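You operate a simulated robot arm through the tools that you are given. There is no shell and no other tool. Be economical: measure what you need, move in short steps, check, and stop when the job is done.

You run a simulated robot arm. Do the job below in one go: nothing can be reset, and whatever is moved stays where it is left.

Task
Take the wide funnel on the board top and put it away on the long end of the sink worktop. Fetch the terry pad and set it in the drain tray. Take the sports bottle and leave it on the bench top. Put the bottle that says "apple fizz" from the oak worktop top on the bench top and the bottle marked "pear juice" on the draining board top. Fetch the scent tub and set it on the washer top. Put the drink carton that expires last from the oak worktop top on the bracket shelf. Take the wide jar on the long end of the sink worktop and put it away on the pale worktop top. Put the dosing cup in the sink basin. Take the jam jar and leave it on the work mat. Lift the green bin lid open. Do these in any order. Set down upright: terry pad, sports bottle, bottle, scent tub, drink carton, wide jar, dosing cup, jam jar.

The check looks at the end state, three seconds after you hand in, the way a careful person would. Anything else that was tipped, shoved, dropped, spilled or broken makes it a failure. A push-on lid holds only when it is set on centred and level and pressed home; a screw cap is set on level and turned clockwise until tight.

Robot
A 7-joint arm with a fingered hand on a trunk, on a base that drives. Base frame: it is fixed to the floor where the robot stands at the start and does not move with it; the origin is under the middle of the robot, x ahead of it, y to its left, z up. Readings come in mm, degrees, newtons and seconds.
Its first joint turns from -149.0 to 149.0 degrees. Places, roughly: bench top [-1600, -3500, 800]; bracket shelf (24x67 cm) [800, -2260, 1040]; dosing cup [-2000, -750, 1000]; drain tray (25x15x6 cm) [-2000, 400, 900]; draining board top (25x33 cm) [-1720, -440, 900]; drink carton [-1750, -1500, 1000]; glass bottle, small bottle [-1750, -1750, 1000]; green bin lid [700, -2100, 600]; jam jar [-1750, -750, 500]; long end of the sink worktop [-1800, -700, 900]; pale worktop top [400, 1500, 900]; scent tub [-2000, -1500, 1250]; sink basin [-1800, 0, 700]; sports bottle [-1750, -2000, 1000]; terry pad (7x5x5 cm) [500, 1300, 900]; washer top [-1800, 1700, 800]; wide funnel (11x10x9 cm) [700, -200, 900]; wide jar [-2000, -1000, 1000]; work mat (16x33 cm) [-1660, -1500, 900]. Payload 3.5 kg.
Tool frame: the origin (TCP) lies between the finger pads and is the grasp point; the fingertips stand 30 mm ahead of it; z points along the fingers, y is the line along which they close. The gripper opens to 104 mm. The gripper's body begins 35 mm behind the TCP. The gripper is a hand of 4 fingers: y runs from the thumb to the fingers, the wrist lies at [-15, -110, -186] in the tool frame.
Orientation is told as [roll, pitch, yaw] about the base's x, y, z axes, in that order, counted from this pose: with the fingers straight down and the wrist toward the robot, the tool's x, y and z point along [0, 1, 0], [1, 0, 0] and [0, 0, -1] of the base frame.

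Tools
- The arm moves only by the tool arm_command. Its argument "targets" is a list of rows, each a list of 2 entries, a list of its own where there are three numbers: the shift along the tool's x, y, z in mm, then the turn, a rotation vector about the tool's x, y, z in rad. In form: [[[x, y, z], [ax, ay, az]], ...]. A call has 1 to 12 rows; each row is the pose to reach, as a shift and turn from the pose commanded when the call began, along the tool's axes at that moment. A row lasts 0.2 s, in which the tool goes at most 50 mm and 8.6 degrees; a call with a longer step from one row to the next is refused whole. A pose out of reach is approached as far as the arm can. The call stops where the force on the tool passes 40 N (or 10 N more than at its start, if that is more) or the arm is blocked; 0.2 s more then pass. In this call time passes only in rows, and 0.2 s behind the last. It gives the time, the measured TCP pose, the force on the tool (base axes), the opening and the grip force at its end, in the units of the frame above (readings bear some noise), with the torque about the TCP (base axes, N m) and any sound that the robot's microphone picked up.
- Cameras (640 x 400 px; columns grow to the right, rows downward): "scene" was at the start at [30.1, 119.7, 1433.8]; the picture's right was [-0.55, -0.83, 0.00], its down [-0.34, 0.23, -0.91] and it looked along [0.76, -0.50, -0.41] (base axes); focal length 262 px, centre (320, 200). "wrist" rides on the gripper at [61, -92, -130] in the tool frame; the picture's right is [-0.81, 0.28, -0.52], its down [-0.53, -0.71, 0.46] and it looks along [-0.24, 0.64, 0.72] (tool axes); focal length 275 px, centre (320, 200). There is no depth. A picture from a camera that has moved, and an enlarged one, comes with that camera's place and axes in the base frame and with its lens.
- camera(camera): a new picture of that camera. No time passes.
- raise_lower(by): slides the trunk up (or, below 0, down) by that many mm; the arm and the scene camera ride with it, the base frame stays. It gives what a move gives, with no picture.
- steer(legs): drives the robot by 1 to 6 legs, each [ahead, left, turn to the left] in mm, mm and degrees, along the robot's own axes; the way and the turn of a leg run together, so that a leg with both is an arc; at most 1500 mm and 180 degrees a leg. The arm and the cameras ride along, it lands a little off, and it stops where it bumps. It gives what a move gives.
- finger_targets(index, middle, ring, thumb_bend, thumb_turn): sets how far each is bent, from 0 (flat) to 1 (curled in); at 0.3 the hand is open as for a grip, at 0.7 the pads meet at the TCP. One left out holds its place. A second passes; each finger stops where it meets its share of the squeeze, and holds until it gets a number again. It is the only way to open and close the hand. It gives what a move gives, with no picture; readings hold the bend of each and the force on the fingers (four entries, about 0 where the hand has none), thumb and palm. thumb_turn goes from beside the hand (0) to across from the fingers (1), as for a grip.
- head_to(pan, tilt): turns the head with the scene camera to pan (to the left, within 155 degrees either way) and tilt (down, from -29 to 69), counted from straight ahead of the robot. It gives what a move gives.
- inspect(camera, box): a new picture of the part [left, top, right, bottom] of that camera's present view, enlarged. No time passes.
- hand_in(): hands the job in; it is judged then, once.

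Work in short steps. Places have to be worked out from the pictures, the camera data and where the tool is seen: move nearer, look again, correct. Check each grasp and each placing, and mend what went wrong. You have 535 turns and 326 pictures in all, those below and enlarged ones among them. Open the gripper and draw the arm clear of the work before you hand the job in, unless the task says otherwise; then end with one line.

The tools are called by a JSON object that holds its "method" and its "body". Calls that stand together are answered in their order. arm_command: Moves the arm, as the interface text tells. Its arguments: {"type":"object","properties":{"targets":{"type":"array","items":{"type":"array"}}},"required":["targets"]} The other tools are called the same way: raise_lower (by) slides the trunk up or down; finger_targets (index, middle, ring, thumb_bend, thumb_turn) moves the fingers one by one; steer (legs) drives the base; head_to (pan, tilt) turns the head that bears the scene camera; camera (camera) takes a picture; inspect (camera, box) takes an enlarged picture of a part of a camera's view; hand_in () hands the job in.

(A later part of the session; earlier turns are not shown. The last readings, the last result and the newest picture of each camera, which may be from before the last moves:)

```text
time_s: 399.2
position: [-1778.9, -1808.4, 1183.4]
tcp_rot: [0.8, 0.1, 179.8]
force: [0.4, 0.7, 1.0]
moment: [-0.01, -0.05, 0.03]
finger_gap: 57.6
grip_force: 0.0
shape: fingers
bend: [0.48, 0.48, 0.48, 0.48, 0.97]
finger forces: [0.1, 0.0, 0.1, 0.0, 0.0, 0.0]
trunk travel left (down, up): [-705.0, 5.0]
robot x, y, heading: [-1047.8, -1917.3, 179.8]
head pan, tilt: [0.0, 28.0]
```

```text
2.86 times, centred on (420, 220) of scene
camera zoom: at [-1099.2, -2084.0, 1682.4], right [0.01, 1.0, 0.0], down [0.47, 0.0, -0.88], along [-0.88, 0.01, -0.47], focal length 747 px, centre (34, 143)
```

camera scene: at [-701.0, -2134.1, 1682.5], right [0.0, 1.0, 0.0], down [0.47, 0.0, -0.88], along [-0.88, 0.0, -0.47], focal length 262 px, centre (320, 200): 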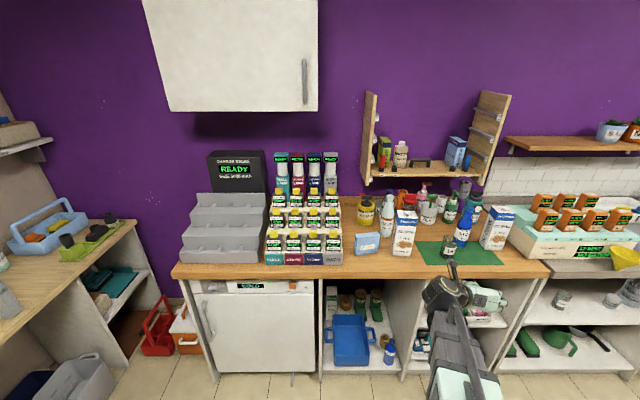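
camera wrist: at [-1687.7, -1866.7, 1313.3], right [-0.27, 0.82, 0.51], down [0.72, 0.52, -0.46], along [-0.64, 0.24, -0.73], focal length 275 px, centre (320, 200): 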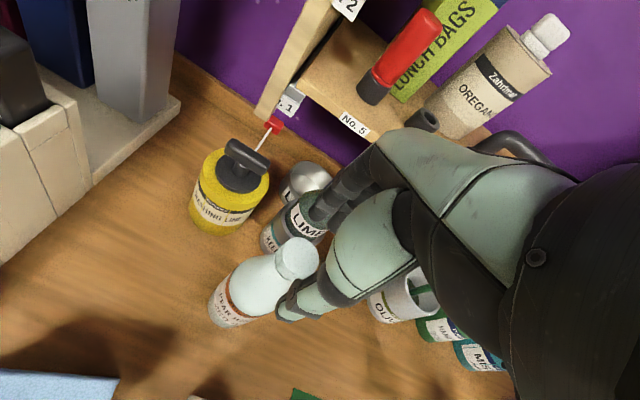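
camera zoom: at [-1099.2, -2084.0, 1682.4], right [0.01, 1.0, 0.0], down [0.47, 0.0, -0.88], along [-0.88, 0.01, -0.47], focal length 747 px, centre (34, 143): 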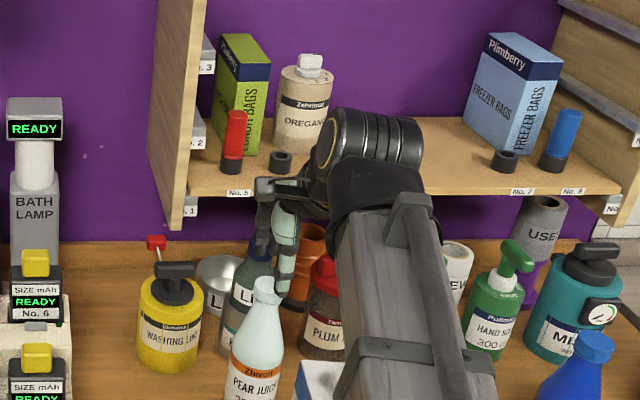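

Cap at (-1784,-1809) confirmed. I nudge 5 mm and descend to TCP z≈1105.

{"method": "arm_command", "body": {"targets": [[[0, 4, 25], [0, 0, 0]], [[0, 4, 55], [0, 0, 0]], [[0, 4, 78], [0, 0, 0]]]}}

{"method": "camera", "body": {"camera": "wrist"}}

{"method": "finger_targets", "body": {"index": 0.6, "middle": 0.6, "ring": 0.6, "thumb_bend": 0.58}}

```text
time_s: 400.0
position: [-1782.2, -1808.4, 1105.4]
tcp_rot: [0.7, 0.1, 179.8]
force: [-0.5, 0.3, 0.5]
moment: [0.0, 0.04, 0.01]
finger_gap: 57.7
grip_force: 0.1
shape: fingers
bend: [0.48, 0.48, 0.48, 0.48, 0.97]
finger forces: [0.0, 0.7, 0.0, 0.1, 0.0, 0.0]
trunk travel left (down, up): [-705.0, 5.0]
robot x, y, heading: [-1049.8, -1916.4, 179.4]
head pan, tilt: [0.0, 28.0]
```

```text
100 pictures are left
camera wrist: at [-1690.8, -1867.4, 1236.4], right [-0.27, 0.82, 0.51], down [0.72, 0.52, -0.46], along [-0.64, 0.24, -0.73], focal length 275 px, centre (320, 200)
```

wrist: 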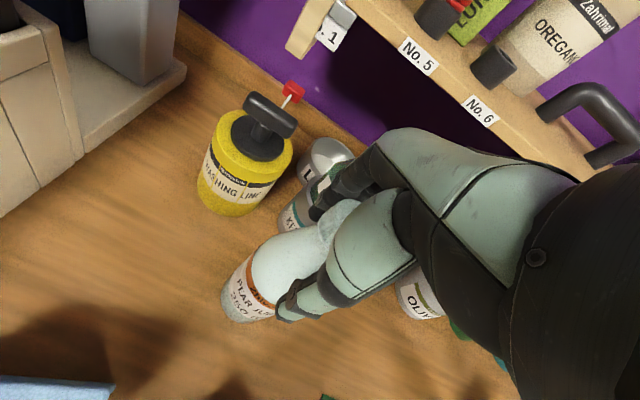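

```text
time_s: 401.0
position: [-1781.9, -1809.7, 1104.4]
tcp_rot: [0.9, 0.0, 179.8]
force: [-0.4, 0.3, 0.8]
moment: [-0.03, 0.01, -0.02]
finger_gap: 31.6
grip_force: 1.2
shape: fingers
bend: [0.6, 0.59, 0.6, 0.56, 0.97]
finger forces: [0.2, 0.9, 0.0, 0.0, 0.6, 0.0]
trunk travel left (down, up): [-705.0, 5.0]
robot x, y, heading: [-1052.8, -1911.4, 179.6]
head pan, tilt: [0.0, 28.0]
```

Contact on both sides of the neck. I tighten.

{"method": "finger_targets", "body": {"index": 0.74, "middle": 0.72, "ring": 0.72, "thumb_bend": 0.72}}

{"method": "camera", "body": {"camera": "wrist"}}

```text
time_s: 402.0
position: [-1782.8, -1808.4, 1105.8]
tcp_rot: [0.8, 0.1, 179.8]
force: [0.3, 0.4, 0.0]
moment: [0.03, 0.0, 0.02]
finger_gap: 24.8
grip_force: 12.5
shape: fingers
bend: [0.72, 0.64, 0.72, 0.58, 0.96]
finger forces: [6.3, 5.8, 0.0, 0.0, 13.3, 0.0]
trunk travel left (down, up): [-705.0, 5.0]
robot x, y, heading: [-1049.9, -1913.9, 179.8]
head pan, tilt: [0.0, 28.0]
```

```text
99 pictures are left
camera wrist: at [-1690.8, -1867.4, 1236.4], right [-0.27, 0.82, 0.51], down [0.72, 0.52, -0.46], along [-0.64, 0.24, -0.73], focal length 275 px, centre (320, 200)
```

wrist: 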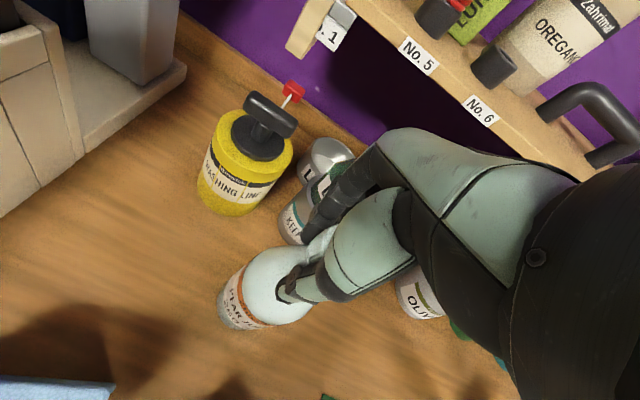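

Balanced pinch (6.3/5.8 vs 13.3 N). I lift 115 mm, shift left past the carton, and check.

{"method": "arm_command", "body": {"targets": [[[0, 0, -12], [0, 0, 0]], [[0, 0, -45], [0, 0, 0]], [[0, -5, -85], [0, 0, 0]], [[10, -15, -115], [0, 0, 0]], [[45, -25, -118], [0, 0, 0]], [[90, -30, -118], [0, 0, 0]]]}}

{"method": "inspect", "body": {"camera": "scene", "box": [320, 130, 500, 300]}}

{"method": "camera", "body": {"camera": "wrist"}}

```text
time_s: 403.4
position: [-1754.3, -1892.8, 1228.3]
tcp_rot: [0.7, 0.1, 179.7]
force: [-0.7, -0.7, -2.0]
moment: [0.02, -0.01, -0.02]
finger_gap: 24.3
grip_force: 12.8
shape: fingers
bend: [0.72, 0.65, 0.72, 0.58, 0.96]
finger forces: [6.3, 6.1, 0.1, 0.1, 13.2, 0.0]
trunk travel left (down, up): [-705.0, 5.0]
robot x, y, heading: [-1050.0, -1913.2, 179.8]
head pan, tilt: [0.0, 28.0]
```

```text
2.35 times, centred on (410, 215) of scene
camera zoom: at [-1098.8, -2084.6, 1682.4], right [0.01, 1.0, 0.0], down [0.47, 0.0, -0.88], along [-0.88, 0.01, -0.47], focal length 615 px, centre (108, 165)
```

zoom: 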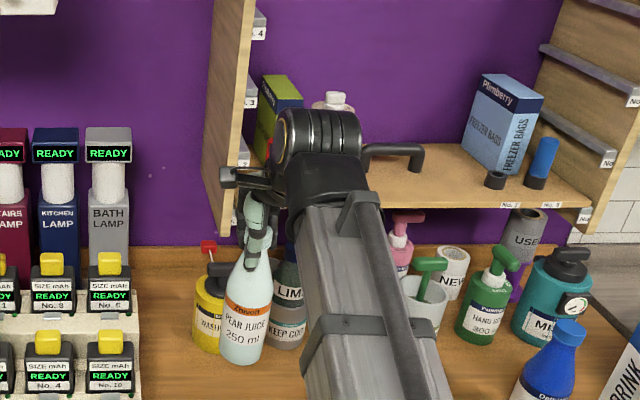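

```text
97 pictures are left
camera wrist: at [-1663.3, -1952.8, 1359.2], right [-0.27, 0.82, 0.51], down [0.72, 0.52, -0.46], along [-0.64, 0.24, -0.73], focal length 275 px, centre (320, 200)
```

wrist: 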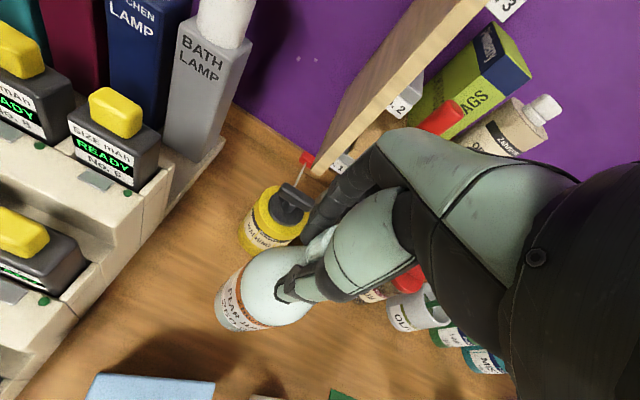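

Clear. I back out, strafe right to y≈-500, and approach the draining board.

{"method": "steer", "body": {"legs": [[-350, 0, 0], [0, -1410, 0]]}}

{"method": "steer", "body": {"legs": [[270, 0, 0]]}}

{"method": "camera", "body": {"camera": "scene"}}

{"method": "camera", "body": {"camera": "wrist"}}

```text
time_s: 412.2
position: [-1401.5, -525.9, 1227.3]
tcp_rot: [0.8, 0.1, -179.3]
force: [0.1, 0.8, -2.3]
moment: [0.0, 0.0, 0.01]
finger_gap: 24.2
grip_force: 12.8
shape: fingers
bend: [0.72, 0.65, 0.72, 0.58, 0.96]
finger forces: [6.7, 6.0, 0.0, 0.1, 13.3, 0.1]
trunk travel left (down, up): [-705.0, 5.0]
robot x, y, heading: [-695.8, -539.4, -179.4]
head pan, tilt: [0.0, 28.0]
```

```text
time_s: 414.1
position: [-1674.4, -534.6, 1226.1]
tcp_rot: [0.8, 0.3, -178.8]
force: [-0.5, 0.2, -2.8]
moment: [-0.03, 0.01, -0.01]
finger_gap: 24.1
grip_force: 12.6
shape: fingers
bend: [0.72, 0.65, 0.72, 0.58, 0.96]
finger forces: [6.8, 6.0, 0.0, 0.1, 13.3, 0.0]
trunk travel left (down, up): [-705.0, 5.0]
robot x, y, heading: [-963.9, -541.3, -179.1]
head pan, tilt: [0.0, 28.0]
```

```text
96 pictures are left
camera scene: at [-1014.5, -711.3, 1682.4], right [-0.02, 1.0, 0.0], down [0.47, 0.01, -0.88], along [-0.88, -0.01, -0.47], focal length 262 px, centre (320, 200)
```

scene: 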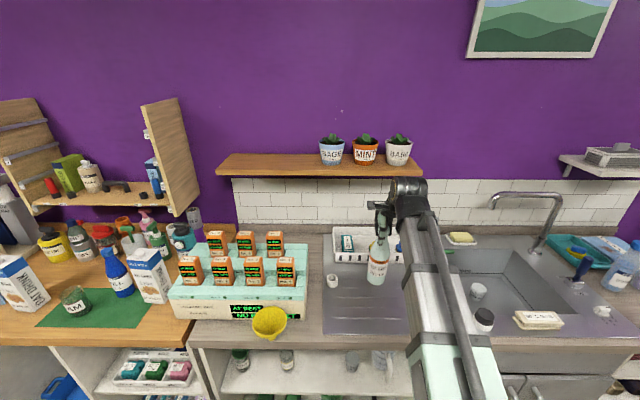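

```text
95 pictures are left
camera wrist: at [-1581.9, -592.4, 1358.4], right [-0.29, 0.81, 0.51], down [0.7, 0.54, -0.46], along [-0.65, 0.22, -0.73], focal length 275 px, centre (320, 200)
```

wrist: 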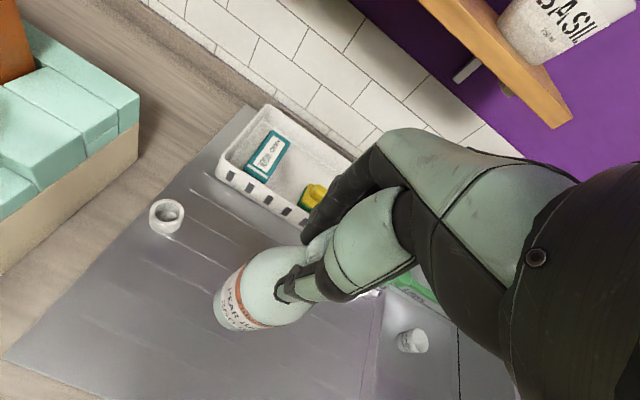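

I move to ≈(-1703,-490) and lower the bottle.

{"method": "arm_command", "body": {"targets": [[[-25, 15, 10], [0, 0, 0]], [[-45, 28, 40], [0, 0, 0]], [[-45, 28, 75], [0, 0, 0]], [[-45, 28, 104], [0, 0, 0]]]}}

{"method": "arm_command", "body": {"targets": [[[0, 0, 5], [0, 0, 0]]]}}

{"method": "arm_command", "body": {"targets": [[[0, 0, 5], [0, 0, 0]]]}}

{"method": "arm_command", "body": {"targets": [[[0, 0, 4], [0, 0, 0]]]}}

{"method": "inspect", "body": {"camera": "scene", "box": [310, 190, 470, 330]}}

```text
time_s: 415.1
position: [-1703.1, -493.8, 1120.5]
tcp_rot: [0.9, 0.1, -178.9]
force: [-0.3, 0.3, -2.5]
moment: [-0.01, -0.01, -0.02]
finger_gap: 23.8
grip_force: 13.0
shape: fingers
bend: [0.72, 0.65, 0.72, 0.58, 0.96]
finger forces: [6.7, 6.1, 0.1, 0.0, 13.3, 0.0]
trunk travel left (down, up): [-705.0, 5.0]
robot x, y, heading: [-966.5, -540.8, -179.4]
head pan, tilt: [0.0, 28.0]
```

```text
time_s: 415.5
position: [-1703.0, -493.6, 1116.0]
tcp_rot: [0.8, 0.1, -178.8]
force: [1.0, -0.2, -1.3]
moment: [-0.02, 0.02, -0.03]
finger_gap: 24.0
grip_force: 13.1
shape: fingers
bend: [0.72, 0.65, 0.72, 0.58, 0.96]
finger forces: [6.7, 6.1, 0.1, 0.0, 13.3, 0.0]
trunk travel left (down, up): [-705.0, 5.0]
robot x, y, heading: [-970.4, -538.3, -179.3]
head pan, tilt: [0.0, 28.0]
```

```text
time_s: 415.9
position: [-1700.9, -493.3, 1112.7]
tcp_rot: [0.7, 0.1, -178.8]
force: [0.6, 0.7, -1.6]
moment: [0.02, 0.01, -0.01]
finger_gap: 23.8
grip_force: 13.8
shape: fingers
bend: [0.72, 0.65, 0.72, 0.58, 0.96]
finger forces: [6.8, 6.1, 0.1, 0.1, 13.2, 0.1]
trunk travel left (down, up): [-705.0, 5.0]
robot x, y, heading: [-967.9, -543.1, -179.0]
head pan, tilt: [0.0, 28.0]
```

```text
time_s: 416.3
position: [-1702.3, -492.8, 1109.9]
tcp_rot: [0.8, 0.0, -179.0]
force: [-0.8, -1.3, 2.5]
moment: [-0.07, -0.02, 0.0]
finger_gap: 23.9
grip_force: 14.1
shape: fingers
bend: [0.72, 0.65, 0.72, 0.58, 0.96]
finger forces: [7.2, 6.9, 0.0, 0.0, 13.8, 0.0]
trunk travel left (down, up): [-705.0, 5.0]
robot x, y, heading: [-969.1, -538.8, -179.0]
head pan, tilt: [0.0, 28.0]
```

```text
2.86 times, centred on (390, 260) of scene
camera zoom: at [-1012.5, -711.4, 1682.6], right [-0.02, 1.0, 0.0], down [0.47, 0.01, -0.88], along [-0.88, -0.01, -0.47], focal length 747 px, centre (120, 29)
```

zoom: 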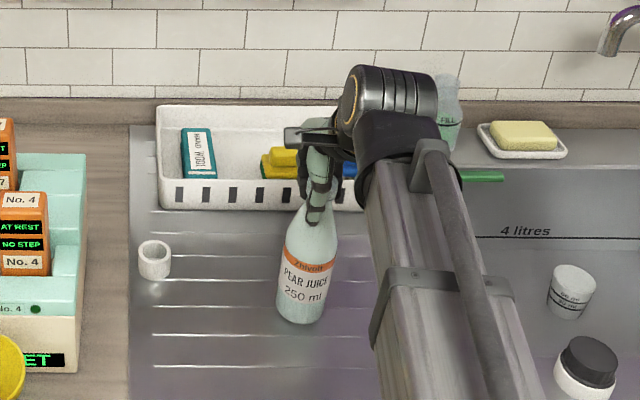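

Touching and vertical. A little more, then release and rise.

{"method": "arm_command", "body": {"targets": [[[0, 0, 2], [0, 0, 0]]]}}

{"method": "finger_targets", "body": {"index": 0.6, "middle": 0.58, "ring": 0.58, "thumb_bend": 0.54}}

{"method": "finger_targets", "body": {"index": 0.42, "middle": 0.42, "ring": 0.42, "thumb_bend": 0.42}}

{"method": "arm_command", "body": {"targets": [[[0, 0, -25], [0, 0, 0]], [[0, 0, -70], [0, 0, 0]], [[0, 0, -115], [0, 0, 0]], [[0, 0, -160], [0, 0, 0]]]}}

{"method": "inspect", "body": {"camera": "scene", "box": [180, 190, 480, 370]}}

```text
time_s: 416.7
position: [-1700.8, -492.5, 1107.7]
tcp_rot: [0.7, -0.1, -178.9]
force: [-1.5, -0.4, 14.6]
moment: [-0.07, -0.11, 0.0]
finger_gap: 24.0
grip_force: 16.9
shape: fingers
bend: [0.72, 0.65, 0.72, 0.58, 0.95]
finger forces: [9.0, 9.6, 0.0, 0.0, 15.4, 0.1]
trunk travel left (down, up): [-705.0, 5.0]
robot x, y, heading: [-964.8, -539.9, -179.0]
head pan, tilt: [0.0, 28.0]
```

```text
time_s: 417.7
position: [-1701.8, -493.9, 1106.0]
tcp_rot: [0.8, 0.1, -178.9]
force: [-0.3, 0.3, 0.6]
moment: [-0.02, -0.02, 0.03]
finger_gap: 34.2
grip_force: 0.1
shape: fingers
bend: [0.6, 0.57, 0.57, 0.54, 0.97]
finger forces: [0.2, 0.1, 0.0, 0.0, 0.0, 0.0]
trunk travel left (down, up): [-705.0, 5.0]
robot x, y, heading: [-966.7, -540.9, -179.3]
head pan, tilt: [0.0, 28.0]
```

```text
time_s: 418.7
position: [-1701.6, -492.9, 1107.6]
tcp_rot: [0.8, 0.1, -178.9]
force: [0.4, 0.2, -0.2]
moment: [-0.01, 0.0, -0.03]
finger_gap: 72.2
grip_force: 0.0
shape: fingers
bend: [0.42, 0.42, 0.42, 0.42, 0.97]
finger forces: [0.1, 0.0, 0.0, 0.0, 0.0, 0.0]
trunk travel left (down, up): [-705.0, 5.0]
robot x, y, heading: [-968.1, -541.0, -179.3]
head pan, tilt: [0.0, 28.0]
```

```text
time_s: 419.7
position: [-1701.1, -489.6, 1268.9]
tcp_rot: [0.8, 0.2, -178.9]
force: [-0.7, -0.1, -0.5]
moment: [0.0, 0.0, -0.02]
finger_gap: 72.4
grip_force: 0.0
shape: fingers
bend: [0.42, 0.42, 0.42, 0.42, 0.97]
finger forces: [0.0, 0.0, 0.1, 0.0, 0.1, 0.0]
trunk travel left (down, up): [-705.0, 5.0]
robot x, y, heading: [-966.0, -545.0, -179.2]
head pan, tilt: [0.0, 28.0]
```

```text
2.13 times, centred on (330, 280) of scene
camera zoom: at [-1012.7, -711.3, 1682.4], right [-0.02, 1.0, 0.0], down [0.47, 0.01, -0.88], along [-0.88, -0.01, -0.47], focal length 558 px, centre (299, 29)
```

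zoom: 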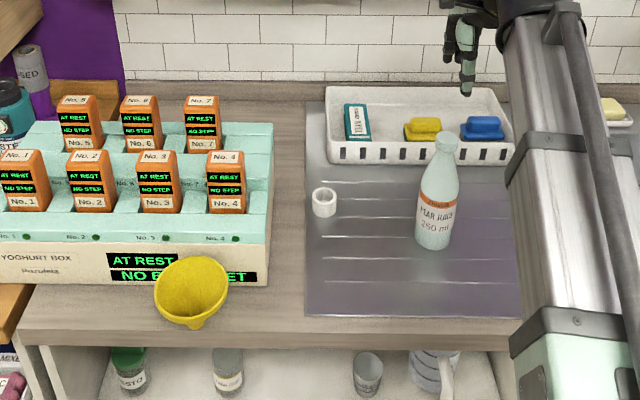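

Pear juice is in place. Next the "27 MAY 27" carton: I back off, strafe left to y≈-1355 and measure it.

{"method": "steer", "body": {"legs": [[-250, 0, -0.8], [0, 815, 0]]}}

{"method": "steer", "body": {"legs": [[130, 0, 0]]}}

{"method": "camera", "body": {"camera": "wrist"}}

{"method": "inspect", "body": {"camera": "scene", "box": [320, 170, 520, 340]}}

```text
time_s: 425.5
position: [-1442.4, -1295.6, 1268.0]
tcp_rot: [0.8, 0.2, -179.2]
force: [0.3, 0.1, -0.6]
moment: [0.03, 0.0, 0.01]
finger_gap: 72.4
grip_force: 0.2
shape: fingers
bend: [0.42, 0.42, 0.42, 0.42, 0.97]
finger forces: [0.1, 0.1, 0.0, 0.0, 0.2, 0.0]
trunk travel left (down, up): [-705.0, 5.0]
robot x, y, heading: [-706.3, -1352.8, -179.6]
head pan, tilt: [0.0, 28.0]
```

```text
time_s: 426.7
position: [-1570.1, -1295.9, 1267.7]
tcp_rot: [0.8, 0.2, -179.3]
force: [-0.1, -0.4, -0.2]
moment: [-0.02, 0.04, -0.02]
finger_gap: 72.4
grip_force: 0.1
shape: fingers
bend: [0.42, 0.42, 0.42, 0.42, 0.97]
finger forces: [0.0, 0.0, 0.1, 0.0, 0.0, 0.1]
trunk travel left (down, up): [-705.0, 5.0]
robot x, y, heading: [-833.2, -1355.2, -179.5]
head pan, tilt: [0.0, 28.0]
```

```text
92 pictures are left
camera wrist: at [-1479.2, -1353.8, 1399.1], right [-0.29, 0.81, 0.51], down [0.71, 0.53, -0.46], along [-0.64, 0.23, -0.73], focal length 275 px, centre (320, 200)
```

wrist: 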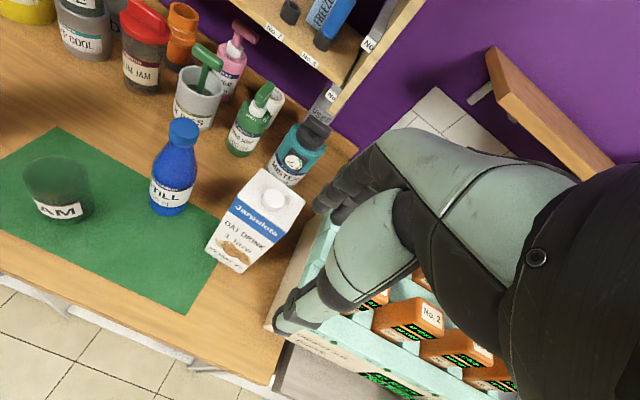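

```text
2.35 times, centred on (420, 255) of scene
camera zoom: at [-885.2, -1522.6, 1682.4], right [-0.01, 1.0, 0.0], down [0.47, 0.0, -0.88], along [-0.88, -0.01, -0.47], focal length 615 px, centre (85, 71)
```

zoom: 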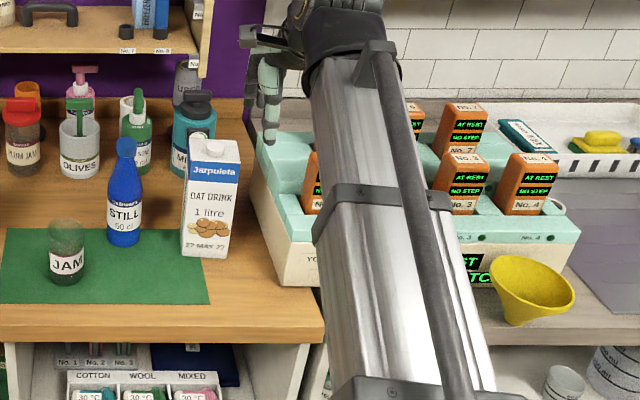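

I zoom on the carton in both views for accuracy.

{"method": "inspect", "body": {"camera": "wrist", "box": [190, 150, 330, 290]}}

{"method": "inspect", "body": {"camera": "scene", "box": [385, 210, 435, 290]}}

```text
2.86 times, centred on (260, 220) of wrist
camera zoom: at [-1479.2, -1353.8, 1399.1], right [-0.29, 0.81, 0.51], down [0.71, 0.53, -0.46], along [-0.64, 0.23, -0.73], focal length 786 px, centre (491, 143)
```

zoom: 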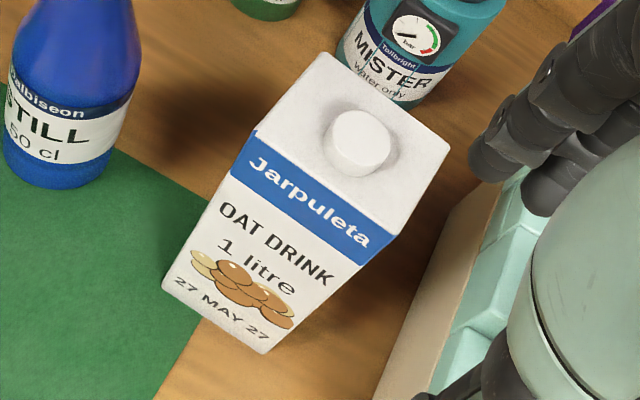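

```text
5.00 times, centred on (410, 250) of scene
camera zoom: at [-885.2, -1522.6, 1682.4], right [-0.01, 1.0, 0.0], down [0.47, 0.0, -0.88], along [-0.88, -0.01, -0.47], focal length 1308 px, centre (-130, -50)
```

zoom: 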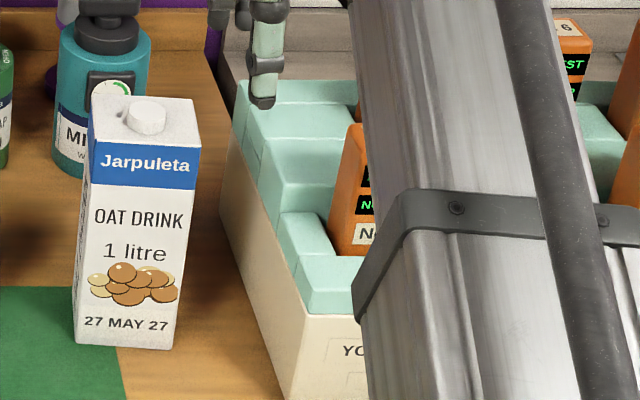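

Carton top measured: centre ≈(-1697,-1320), 75×60 mm, yaw ≈8°. I move above it with matching yaw and open the hand.

{"method": "finger_targets", "body": {"index": 0.35, "middle": 0.35, "ring": 0.35, "thumb_bend": 0.35}}

{"method": "arm_command", "body": {"targets": [[[7, 42, 0], [0, 0, 0.07]], [[15, 85, 0], [0, 0, 0.148]], [[22, 127, 5], [0, 0, 0.148]], [[22, 127, 50], [0, 0, 0.148]], [[22, 127, 85], [0, 0, 0.148]]]}}

{"method": "camera", "body": {"camera": "wrist"}}

{"method": "inspect", "body": {"camera": "scene", "box": [360, 160, 480, 300]}}

```text
time_s: 427.7
position: [-1568.5, -1296.2, 1268.5]
tcp_rot: [0.7, 0.0, -179.3]
force: [-0.3, -1.3, -0.1]
moment: [-0.01, -0.01, 0.05]
finger_gap: 90.2
grip_force: 0.1
shape: fingers
bend: [0.35, 0.35, 0.35, 0.35, 0.97]
finger forces: [0.0, 0.0, 0.0, 0.0, 0.0, 0.0]
trunk travel left (down, up): [-705.0, 5.0]
robot x, y, heading: [-834.3, -1351.9, -179.5]
head pan, tilt: [0.0, 28.0]
```

```text
time_s: 428.9
position: [-1695.6, -1320.5, 1185.8]
tcp_rot: [0.9, 0.1, 172.2]
force: [-0.6, 0.0, 0.1]
moment: [-0.01, 0.02, 0.01]
finger_gap: 90.5
grip_force: 0.1
shape: fingers
bend: [0.35, 0.35, 0.35, 0.35, 0.97]
finger forces: [0.0, 0.0, 0.0, 0.0, 0.1, 0.1]
trunk travel left (down, up): [-705.0, 5.0]
robot x, y, heading: [-836.0, -1352.3, -179.4]
head pan, tilt: [0.0, 28.0]
```

```text
88 pictures are left
camera wrist: at [-1614.7, -1392.6, 1316.9], right [-0.16, 0.85, 0.51], down [0.78, 0.42, -0.46], along [-0.6, 0.32, -0.73], focal length 275 px, centre (320, 200)
```

wrist: 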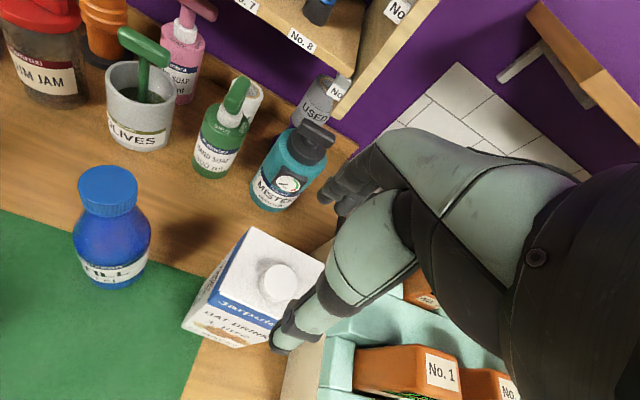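

```text
2.86 times, centred on (420, 230) of scene
camera zoom: at [-883.6, -1522.7, 1682.5], right [-0.01, 1.0, 0.0], down [0.47, 0.0, -0.88], along [-0.88, -0.01, -0.47], focal length 747 px, centre (34, 114)
```

zoom: 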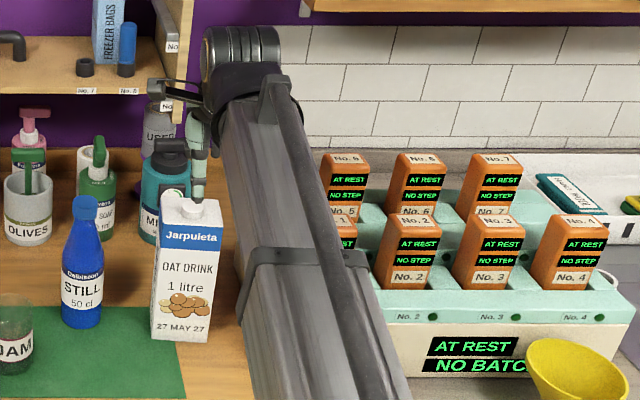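

Consistent. I descend to TCP z≈1092 and close.

{"method": "arm_command", "body": {"targets": [[[0, 0, 40], [0, 0, 0]], [[0, 0, 75], [0, 0, 0]], [[0, 0, 93], [0, 0, 0]]]}}

{"method": "camera", "body": {"camera": "wrist"}}

{"method": "finger_targets", "body": {"index": 0.45, "middle": 0.45, "ring": 0.45, "thumb_bend": 0.46}}

```text
time_s: 429.7
position: [-1697.7, -1321.7, 1091.2]
tcp_rot: [0.8, 0.2, 172.2]
force: [-0.2, 0.4, -0.2]
moment: [-0.03, 0.0, 0.0]
finger_gap: 90.4
grip_force: 0.2
shape: fingers
bend: [0.35, 0.35, 0.35, 0.35, 0.97]
finger forces: [0.0, 0.1, 0.1, 0.0, 0.0, 0.1]
trunk travel left (down, up): [-705.0, 5.0]
robot x, y, heading: [-837.1, -1348.4, -179.4]
head pan, tilt: [0.0, 28.0]
```

```text
86 pictures are left
camera wrist: at [-1613.9, -1391.8, 1222.1], right [-0.16, 0.85, 0.51], down [0.78, 0.42, -0.46], along [-0.6, 0.32, -0.73], focal length 275 px, centre (320, 200)
```

wrist: 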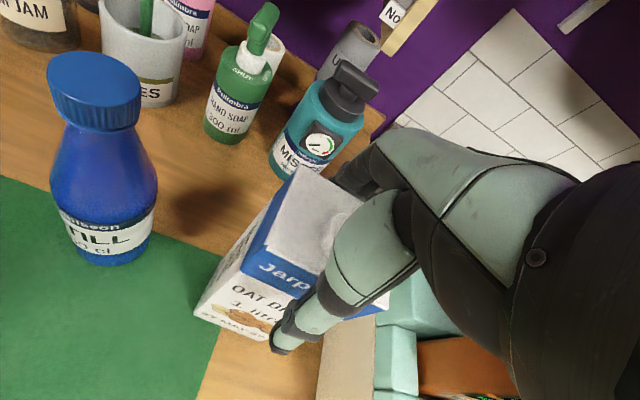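

```text
time_s: 430.7
position: [-1696.2, -1320.7, 1090.8]
tcp_rot: [0.9, 0.4, 172.2]
force: [-1.4, 0.8, 0.1]
moment: [0.06, -0.02, -0.05]
finger_gap: 67.9
grip_force: 2.4
shape: fingers
bend: [0.43, 0.45, 0.45, 0.45, 0.97]
finger forces: [3.2, 0.1, 0.0, 0.0, 1.8, 0.0]
trunk travel left (down, up): [-705.0, 5.0]
robot x, y, heading: [-837.2, -1350.8, -179.4]
head pan, tilt: [0.0, 28.0]
```

{"method": "finger_targets", "body": {"index": 0.54, "middle": 0.58, "ring": 0.58, "thumb_bend": 0.58}}

{"method": "camera", "body": {"camera": "wrist"}}

```text
time_s: 431.7
position: [-1695.6, -1320.0, 1090.8]
tcp_rot: [0.9, 0.2, 172.2]
force: [-1.5, 2.3, -0.8]
moment: [0.14, 0.53, 0.0]
finger_gap: 60.8
grip_force: 18.4
shape: fingers
bend: [0.47, 0.51, 0.5, 0.49, 0.96]
finger forces: [7.9, 5.9, 5.5, 0.1, 18.0, 0.1]
trunk travel left (down, up): [-705.0, 5.0]
robot x, y, heading: [-836.7, -1351.5, -179.5]
head pan, tilt: [0.0, 28.0]
```

```text
85 pictures are left
camera wrist: at [-1614.0, -1391.7, 1222.5], right [-0.16, 0.85, 0.51], down [0.78, 0.42, -0.46], along [-0.6, 0.32, -0.73], focal length 275 px, centre (320, 200)
```

wrist: 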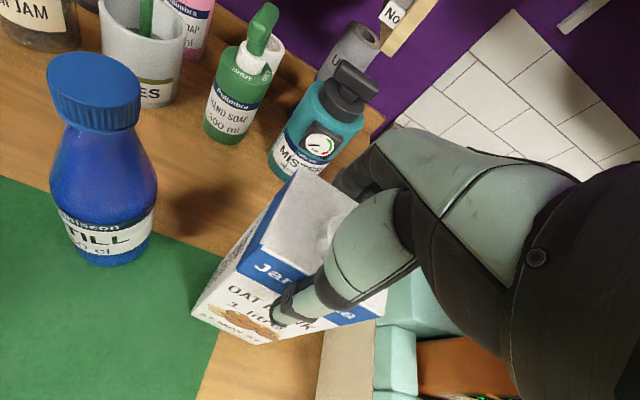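

Full three-finger grip. I tighten further (carton may be ~1 kg) and lift 20 mm.

{"method": "finger_targets", "body": {"index": 0.64, "middle": 0.68, "ring": 0.68, "thumb_bend": 0.68}}

{"method": "arm_command", "body": {"targets": [[[0, 0, -8], [0, 0, 0]], [[0, 0, -20], [0, 0, 0]]]}}

{"method": "inspect", "body": {"camera": "scene", "box": [360, 160, 480, 300]}}

```text
time_s: 432.7
position: [-1697.0, -1320.6, 1091.2]
tcp_rot: [0.8, 0.2, 172.2]
force: [0.2, -0.6, 1.9]
moment: [0.09, 0.31, 0.01]
finger_gap: 57.9
grip_force: 29.5
shape: fingers
bend: [0.48, 0.53, 0.52, 0.53, 0.94]
finger forces: [13.5, 8.1, 8.3, 0.0, 30.3, 0.1]
trunk travel left (down, up): [-705.0, 5.0]
robot x, y, heading: [-837.3, -1354.3, -179.6]
head pan, tilt: [0.0, 28.0]
```

```text
time_s: 433.3
position: [-1699.3, -1321.4, 1110.0]
tcp_rot: [0.8, 0.4, 172.2]
force: [0.6, 1.1, -11.1]
moment: [0.05, 0.06, 0.03]
finger_gap: 58.0
grip_force: 28.0
shape: fingers
bend: [0.48, 0.53, 0.53, 0.53, 0.94]
finger forces: [12.5, 7.4, 8.1, 0.0, 28.0, 0.0]
trunk travel left (down, up): [-705.0, 5.0]
robot x, y, heading: [-837.6, -1353.3, -179.5]
head pan, tilt: [0.0, 28.0]
```

```text
2.86 times, centred on (420, 230) of scene
camera zoom: at [-884.8, -1522.5, 1682.3], right [-0.01, 1.0, 0.0], down [0.47, 0.0, -0.88], along [-0.88, -0.01, -0.47], focal length 747 px, centre (34, 114)
```

zoom: 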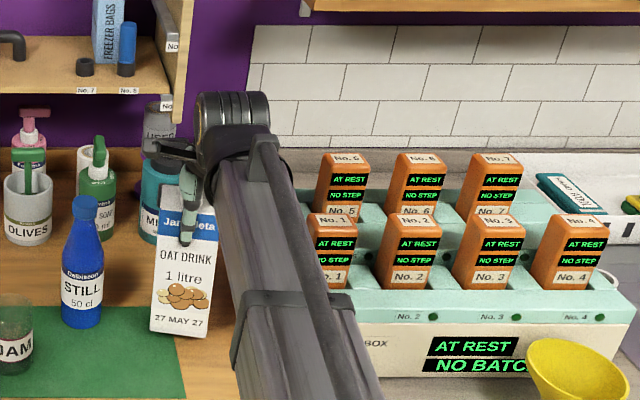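

The carton is held (11 N load, 28 N grip). I tighten slightly more, lift, back out and turn toward the bracket-shelf wall.

{"method": "finger_targets", "body": {"index": 0.7, "middle": 0.74, "ring": 0.74, "thumb_bend": 0.74}}

{"method": "arm_command", "body": {"targets": [[[0, 0, -35], [0, 0, 0]], [[0, 0, -75], [0, 0, 0]], [[0, 0, -115], [0, 0, 0]], [[0, 0, -150], [0, 0, 0]]]}}

{"method": "steer", "body": {"legs": [[-350, 0, 0], [0, 0, 180]]}}

{"method": "head_to", "body": {"pan": -25, "tilt": 20}}

{"method": "camera", "body": {"camera": "scene"}}

```text
time_s: 434.3
position: [-1698.2, -1322.3, 1110.8]
tcp_rot: [0.8, 0.3, 172.3]
force: [0.2, -0.7, -9.7]
moment: [0.02, 0.08, -0.01]
finger_gap: 57.8
grip_force: 29.0
shape: fingers
bend: [0.5, 0.55, 0.55, 0.51, 0.94]
finger forces: [12.1, 8.2, 8.8, 0.0, 28.6, 0.0]
trunk travel left (down, up): [-705.0, 5.0]
robot x, y, heading: [-833.9, -1353.6, -179.6]
head pan, tilt: [0.0, 28.0]
```

```text
time_s: 435.3
position: [-1695.6, -1318.9, 1259.6]
tcp_rot: [0.8, 0.3, 172.2]
force: [0.5, 0.6, -10.3]
moment: [0.05, 0.1, -0.05]
finger_gap: 58.4
grip_force: 28.8
shape: fingers
bend: [0.5, 0.56, 0.56, 0.51, 0.94]
finger forces: [11.9, 8.3, 8.5, 0.0, 28.3, 0.1]
trunk travel left (down, up): [-705.0, 5.0]
robot x, y, heading: [-836.9, -1351.9, -179.6]
head pan, tilt: [0.0, 28.0]
```

```text
time_s: 444.9
position: [370.6, -1398.6, 1258.3]
tcp_rot: [0.8, 0.3, -8.7]
force: [-0.1, 0.2, -9.5]
moment: [-0.03, -0.09, 0.01]
finger_gap: 56.4
grip_force: 25.1
shape: fingers
bend: [0.5, 0.56, 0.57, 0.51, 0.94]
finger forces: [9.6, 7.4, 7.7, 0.0, 24.3, 0.0]
trunk travel left (down, up): [-705.0, 5.0]
robot x, y, heading: [-491.9, -1348.8, -0.5]
head pan, tilt: [0.0, 28.0]
```

```text
time_s: 445.8
position: [370.0, -1397.5, 1259.4]
tcp_rot: [0.8, 0.3, -8.8]
force: [0.1, -0.3, -10.4]
moment: [-0.06, -0.08, -0.01]
finger_gap: 56.2
grip_force: 24.7
shape: fingers
bend: [0.51, 0.56, 0.57, 0.51, 0.94]
finger forces: [9.8, 7.6, 7.8, 0.0, 24.5, 0.1]
trunk travel left (down, up): [-705.0, 5.0]
robot x, y, heading: [-491.4, -1351.3, -0.6]
head pan, tilt: [-25.0, 20.0]
```

```text
83 pictures are left
camera scene: at [-449.3, -1217.8, 1695.3], right [-0.43, -0.9, 0.0], down [-0.31, 0.15, -0.94], along [0.85, -0.4, -0.34], focal length 262 px, centre (320, 200)
```

scene: 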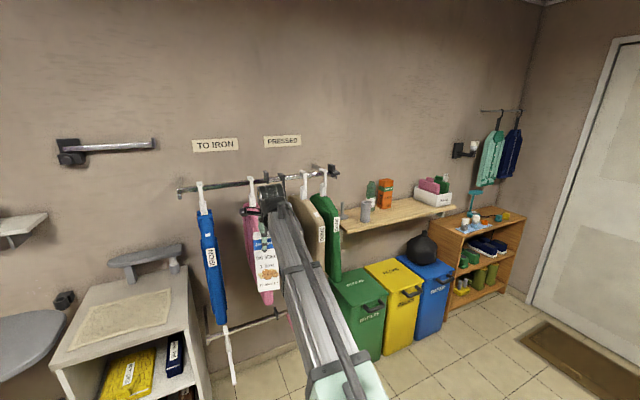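

The bracket shelf is above the bins. I zoom in on it.

{"method": "inspect", "body": {"camera": "scene", "box": [330, 160, 480, 260]}}

{"method": "inspect", "body": {"camera": "scene", "box": [320, 230, 470, 370]}}

```text
4.00 times, centred on (405, 210) of scene
camera zoom: at [-449.3, -1217.8, 1695.3], right [-0.43, -0.9, 0.0], down [-0.31, 0.15, -0.94], along [0.85, -0.4, -0.34], focal length 1046 px, centre (-20, 160)
```

zoom: 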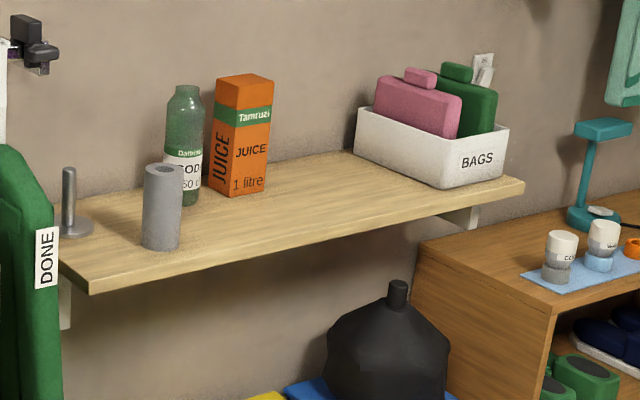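

```text
2.86 times, centred on (395, 300) of scene
camera zoom: at [-449.3, -1217.8, 1695.3], right [-0.43, -0.9, 0.0], down [-0.31, 0.15, -0.94], along [0.85, -0.4, -0.34], focal length 747 px, centre (106, -86)
```

zoom: 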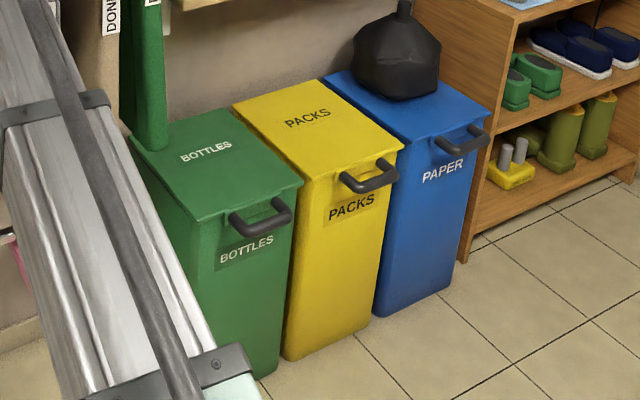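

I strafe right to face the shelf and look from nearer.

{"method": "steer", "body": {"legs": [[0, -960, 0.5]]}}

{"method": "head_to", "body": {"pan": 0, "tilt": 25}}

{"method": "camera", "body": {"camera": "scene"}}

{"method": "camera", "body": {"camera": "wrist"}}

```text
time_s: 450.8
position: [364.9, -2345.3, 1258.5]
tcp_rot: [0.8, 0.3, -8.3]
force: [0.7, 0.5, -10.8]
moment: [-0.05, -0.07, 0.01]
finger_gap: 56.3
grip_force: 25.3
shape: fingers
bend: [0.51, 0.56, 0.57, 0.51, 0.94]
finger forces: [9.9, 7.6, 7.8, 0.1, 24.4, 0.0]
trunk travel left (down, up): [-705.0, 5.0]
robot x, y, heading: [-492.8, -2305.3, -0.3]
head pan, tilt: [-25.0, 20.0]
```

```text
time_s: 451.6
position: [365.7, -2344.9, 1257.7]
tcp_rot: [0.8, 0.2, -8.3]
force: [0.2, 0.2, -9.6]
moment: [-0.03, -0.13, -0.02]
finger_gap: 56.4
grip_force: 24.6
shape: fingers
bend: [0.51, 0.56, 0.57, 0.51, 0.94]
finger forces: [9.8, 7.6, 7.8, 0.1, 24.5, 0.1]
trunk travel left (down, up): [-705.0, 5.0]
robot x, y, heading: [-492.8, -2301.6, -0.1]
head pan, tilt: [0.0, 25.0]
```

```text
80 pictures are left
camera scene: at [-447.7, -2132.8, 1687.2], right [0.0, -1.0, 0.0], down [-0.42, 0.0, -0.91], along [0.91, 0.0, -0.42], focal length 262 px, centre (320, 200)
```

scene: 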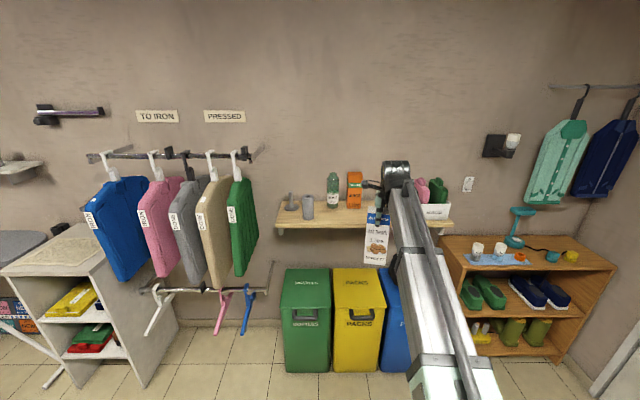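

```text
79 pictures are left
camera wrist: at [283.9, -2272.8, 1389.8], right [0.16, -0.85, 0.51], down [-0.78, -0.42, -0.46], along [0.6, -0.32, -0.73], focal length 275 px, centre (320, 200)
```

wrist: 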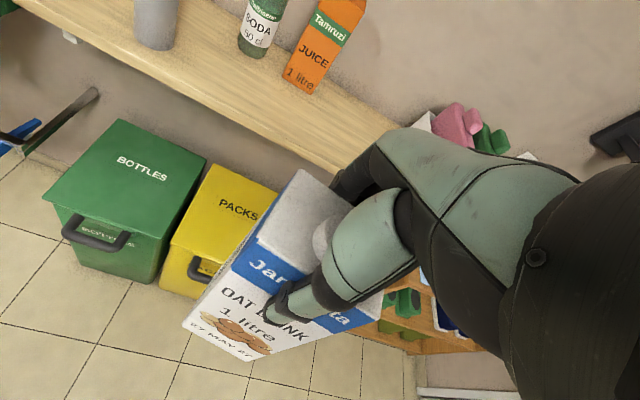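

Shelf top z≈1040, front edge x≈660; the free stretch is y≈-2370…-2640. I raise 40 mm and drive toward (740,-2475).

{"method": "arm_command", "body": {"targets": [[[0, 0, -40], [0, 0, 0]]]}}

{"method": "steer", "body": {"legs": [[250, -130, 0]]}}

{"method": "camera", "body": {"camera": "wrist"}}

{"method": "camera", "body": {"camera": "scene"}}

```text
time_s: 452.1
position: [367.8, -2349.2, 1298.8]
tcp_rot: [0.6, 0.4, -8.4]
force: [0.3, -0.2, -9.9]
moment: [-0.06, -0.13, 0.01]
finger_gap: 56.5
grip_force: 24.9
shape: fingers
bend: [0.51, 0.56, 0.57, 0.51, 0.94]
finger forces: [9.9, 7.6, 7.8, 0.0, 24.6, 0.0]
trunk travel left (down, up): [-705.0, 5.0]
robot x, y, heading: [-493.1, -2304.4, -0.1]
head pan, tilt: [0.0, 25.0]
```

```text
time_s: 454.0
position: [618.8, -2472.5, 1297.0]
tcp_rot: [0.9, 0.4, -8.0]
force: [0.7, -0.7, -10.4]
moment: [-0.06, -0.12, -0.02]
finger_gap: 56.6
grip_force: 25.8
shape: fingers
bend: [0.51, 0.57, 0.57, 0.51, 0.94]
finger forces: [10.1, 7.9, 7.9, 0.0, 24.7, 0.0]
trunk travel left (down, up): [-705.0, 5.0]
robot x, y, heading: [-244.8, -2433.7, 0.3]
head pan, tilt: [0.0, 25.0]
```

```text
78 pictures are left
camera wrist: at [538.5, -2401.3, 1429.7], right [0.16, -0.85, 0.5], down [-0.78, -0.42, -0.46], along [0.6, -0.32, -0.73], focal length 275 px, centre (320, 200)
```

wrist: 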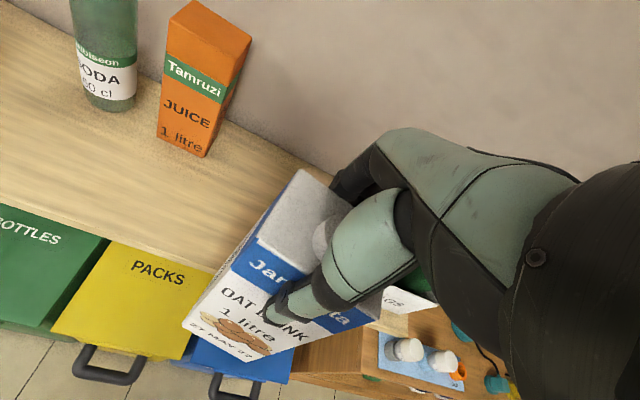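

```text
77 pictures are left
camera scene: at [-195.7, -2261.0, 1687.2], right [0.0, -1.0, 0.0], down [-0.42, 0.0, -0.91], along [0.91, 0.0, -0.42], focal length 262 px, centre (320, 200)
```

scene: 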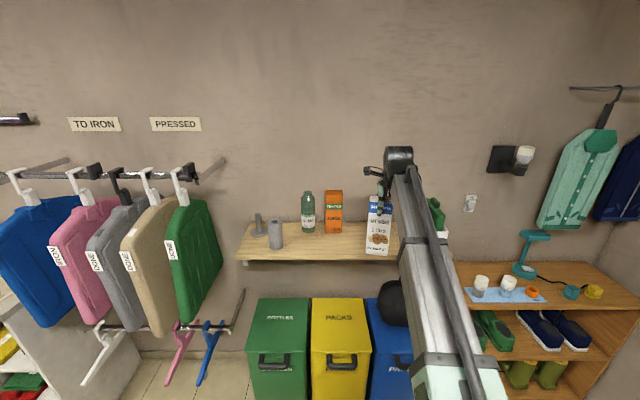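

Space between juice box (y −2359) and bags box (y −2635) confirmed. I drive 118 mm forward and lower.

{"method": "steer", "body": {"legs": [[118, -12, 0]]}}

{"method": "arm_command", "body": {"targets": [[[0, 0, 25], [0, 0, 0]], [[0, 0, 45], [0, 0, 0]]]}}

{"method": "camera", "body": {"camera": "wrist"}}

{"method": "inspect", "body": {"camera": "scene", "box": [300, 140, 480, 290]}}

```text
time_s: 455.2
position: [737.9, -2487.1, 1296.4]
tcp_rot: [0.7, 0.4, -8.3]
force: [0.5, 0.1, -12.5]
moment: [-0.07, -0.11, 0.02]
finger_gap: 56.5
grip_force: 25.2
shape: fingers
bend: [0.51, 0.57, 0.57, 0.51, 0.94]
finger forces: [10.5, 7.9, 7.8, 0.1, 24.9, 0.0]
trunk travel left (down, up): [-705.0, 5.0]
robot x, y, heading: [-127.7, -2439.8, 0.2]
head pan, tilt: [0.0, 25.0]
```

```text
time_s: 455.8
position: [733.9, -2484.9, 1252.8]
tcp_rot: [0.7, 0.4, -8.3]
force: [0.3, -0.5, -9.3]
moment: [-0.05, -0.13, 0.0]
finger_gap: 56.3
grip_force: 25.2
shape: fingers
bend: [0.51, 0.57, 0.57, 0.51, 0.94]
finger forces: [10.4, 7.7, 7.6, 0.0, 25.0, 0.1]
trunk travel left (down, up): [-705.0, 5.0]
robot x, y, heading: [-125.9, -2442.8, 0.2]
head pan, tilt: [0.0, 25.0]
```

```text
76 pictures are left
camera wrist: at [653.2, -2414.7, 1385.1], right [0.16, -0.85, 0.51], down [-0.78, -0.42, -0.46], along [0.6, -0.32, -0.73], focal length 275 px, centre (320, 200)
```

wrist: 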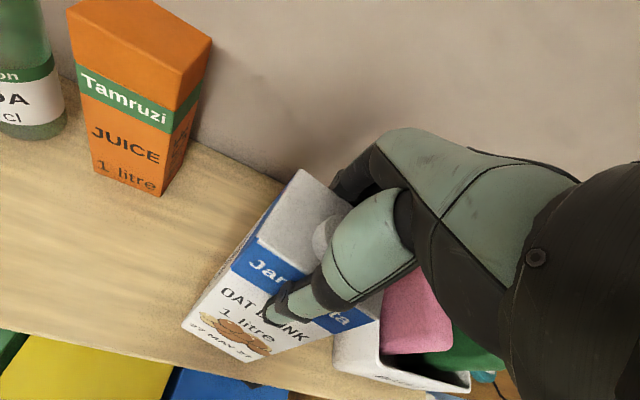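

```text
2.67 times, centred on (390, 215) of scene
camera zoom: at [-79.8, -2272.6, 1687.3], right [0.0, -1.0, 0.0], down [-0.42, 0.0, -0.91], along [0.91, 0.0, -0.42], focal length 698 px, centre (133, 160)
```

zoom: 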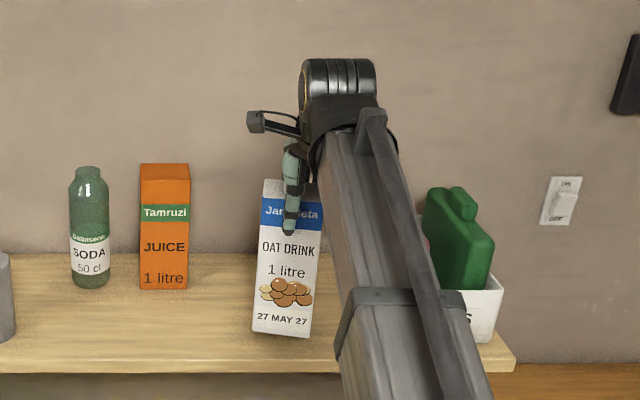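

Position good and the carton is vertical. Lower to contact.

{"method": "arm_command", "body": {"targets": [[[0, 0, 6], [0, 0, 0]]]}}

{"method": "arm_command", "body": {"targets": [[[0, 0, 6], [0, 0, 0]]]}}

{"method": "arm_command", "body": {"targets": [[[0, 0, 5], [0, 0, 0]]]}}

{"method": "arm_command", "body": {"targets": [[[0, 0, 4], [0, 0, 0]]]}}

```text
time_s: 456.2
position: [734.7, -2484.7, 1246.1]
tcp_rot: [0.6, 0.5, -8.3]
force: [0.6, -0.5, -11.1]
moment: [-0.07, -0.09, 0.01]
finger_gap: 56.4
grip_force: 24.9
shape: fingers
bend: [0.51, 0.57, 0.57, 0.51, 0.94]
finger forces: [10.5, 7.6, 7.6, 0.0, 24.9, 0.0]
trunk travel left (down, up): [-705.0, 5.0]
robot x, y, heading: [-124.1, -2445.1, -0.1]
head pan, tilt: [0.0, 25.0]
```

```text
time_s: 456.6
position: [736.6, -2485.9, 1242.1]
tcp_rot: [0.7, 0.3, -8.4]
force: [0.6, 0.2, -10.6]
moment: [-0.05, -0.1, 0.01]
finger_gap: 56.4
grip_force: 24.9
shape: fingers
bend: [0.51, 0.57, 0.57, 0.51, 0.94]
finger forces: [10.4, 7.7, 7.7, 0.0, 25.0, 0.0]
trunk travel left (down, up): [-705.0, 5.0]
robot x, y, heading: [-124.5, -2442.7, -0.1]
head pan, tilt: [0.0, 25.0]
```

```text
time_s: 457.0
position: [735.6, -2484.9, 1237.0]
tcp_rot: [0.7, 0.2, -8.3]
force: [0.3, -0.1, -10.3]
moment: [-0.07, -0.1, -0.02]
finger_gap: 56.5
grip_force: 25.3
shape: fingers
bend: [0.51, 0.57, 0.57, 0.51, 0.94]
finger forces: [10.5, 7.7, 7.6, 0.1, 24.9, 0.1]
trunk travel left (down, up): [-705.0, 5.0]
robot x, y, heading: [-124.3, -2445.1, -0.2]
head pan, tilt: [0.0, 25.0]
```

```text
time_s: 457.4
position: [733.6, -2485.7, 1234.1]
tcp_rot: [0.7, 0.2, -8.2]
force: [-1.1, -1.0, -0.1]
moment: [0.0, -0.1, 0.04]
finger_gap: 56.5
grip_force: 26.1
shape: fingers
bend: [0.51, 0.57, 0.57, 0.51, 0.94]
finger forces: [10.1, 7.7, 7.6, 0.0, 26.1, 0.0]
trunk travel left (down, up): [-705.0, 5.0]
robot x, y, heading: [-128.4, -2441.6, -0.1]
head pan, tilt: [0.0, 25.0]
```

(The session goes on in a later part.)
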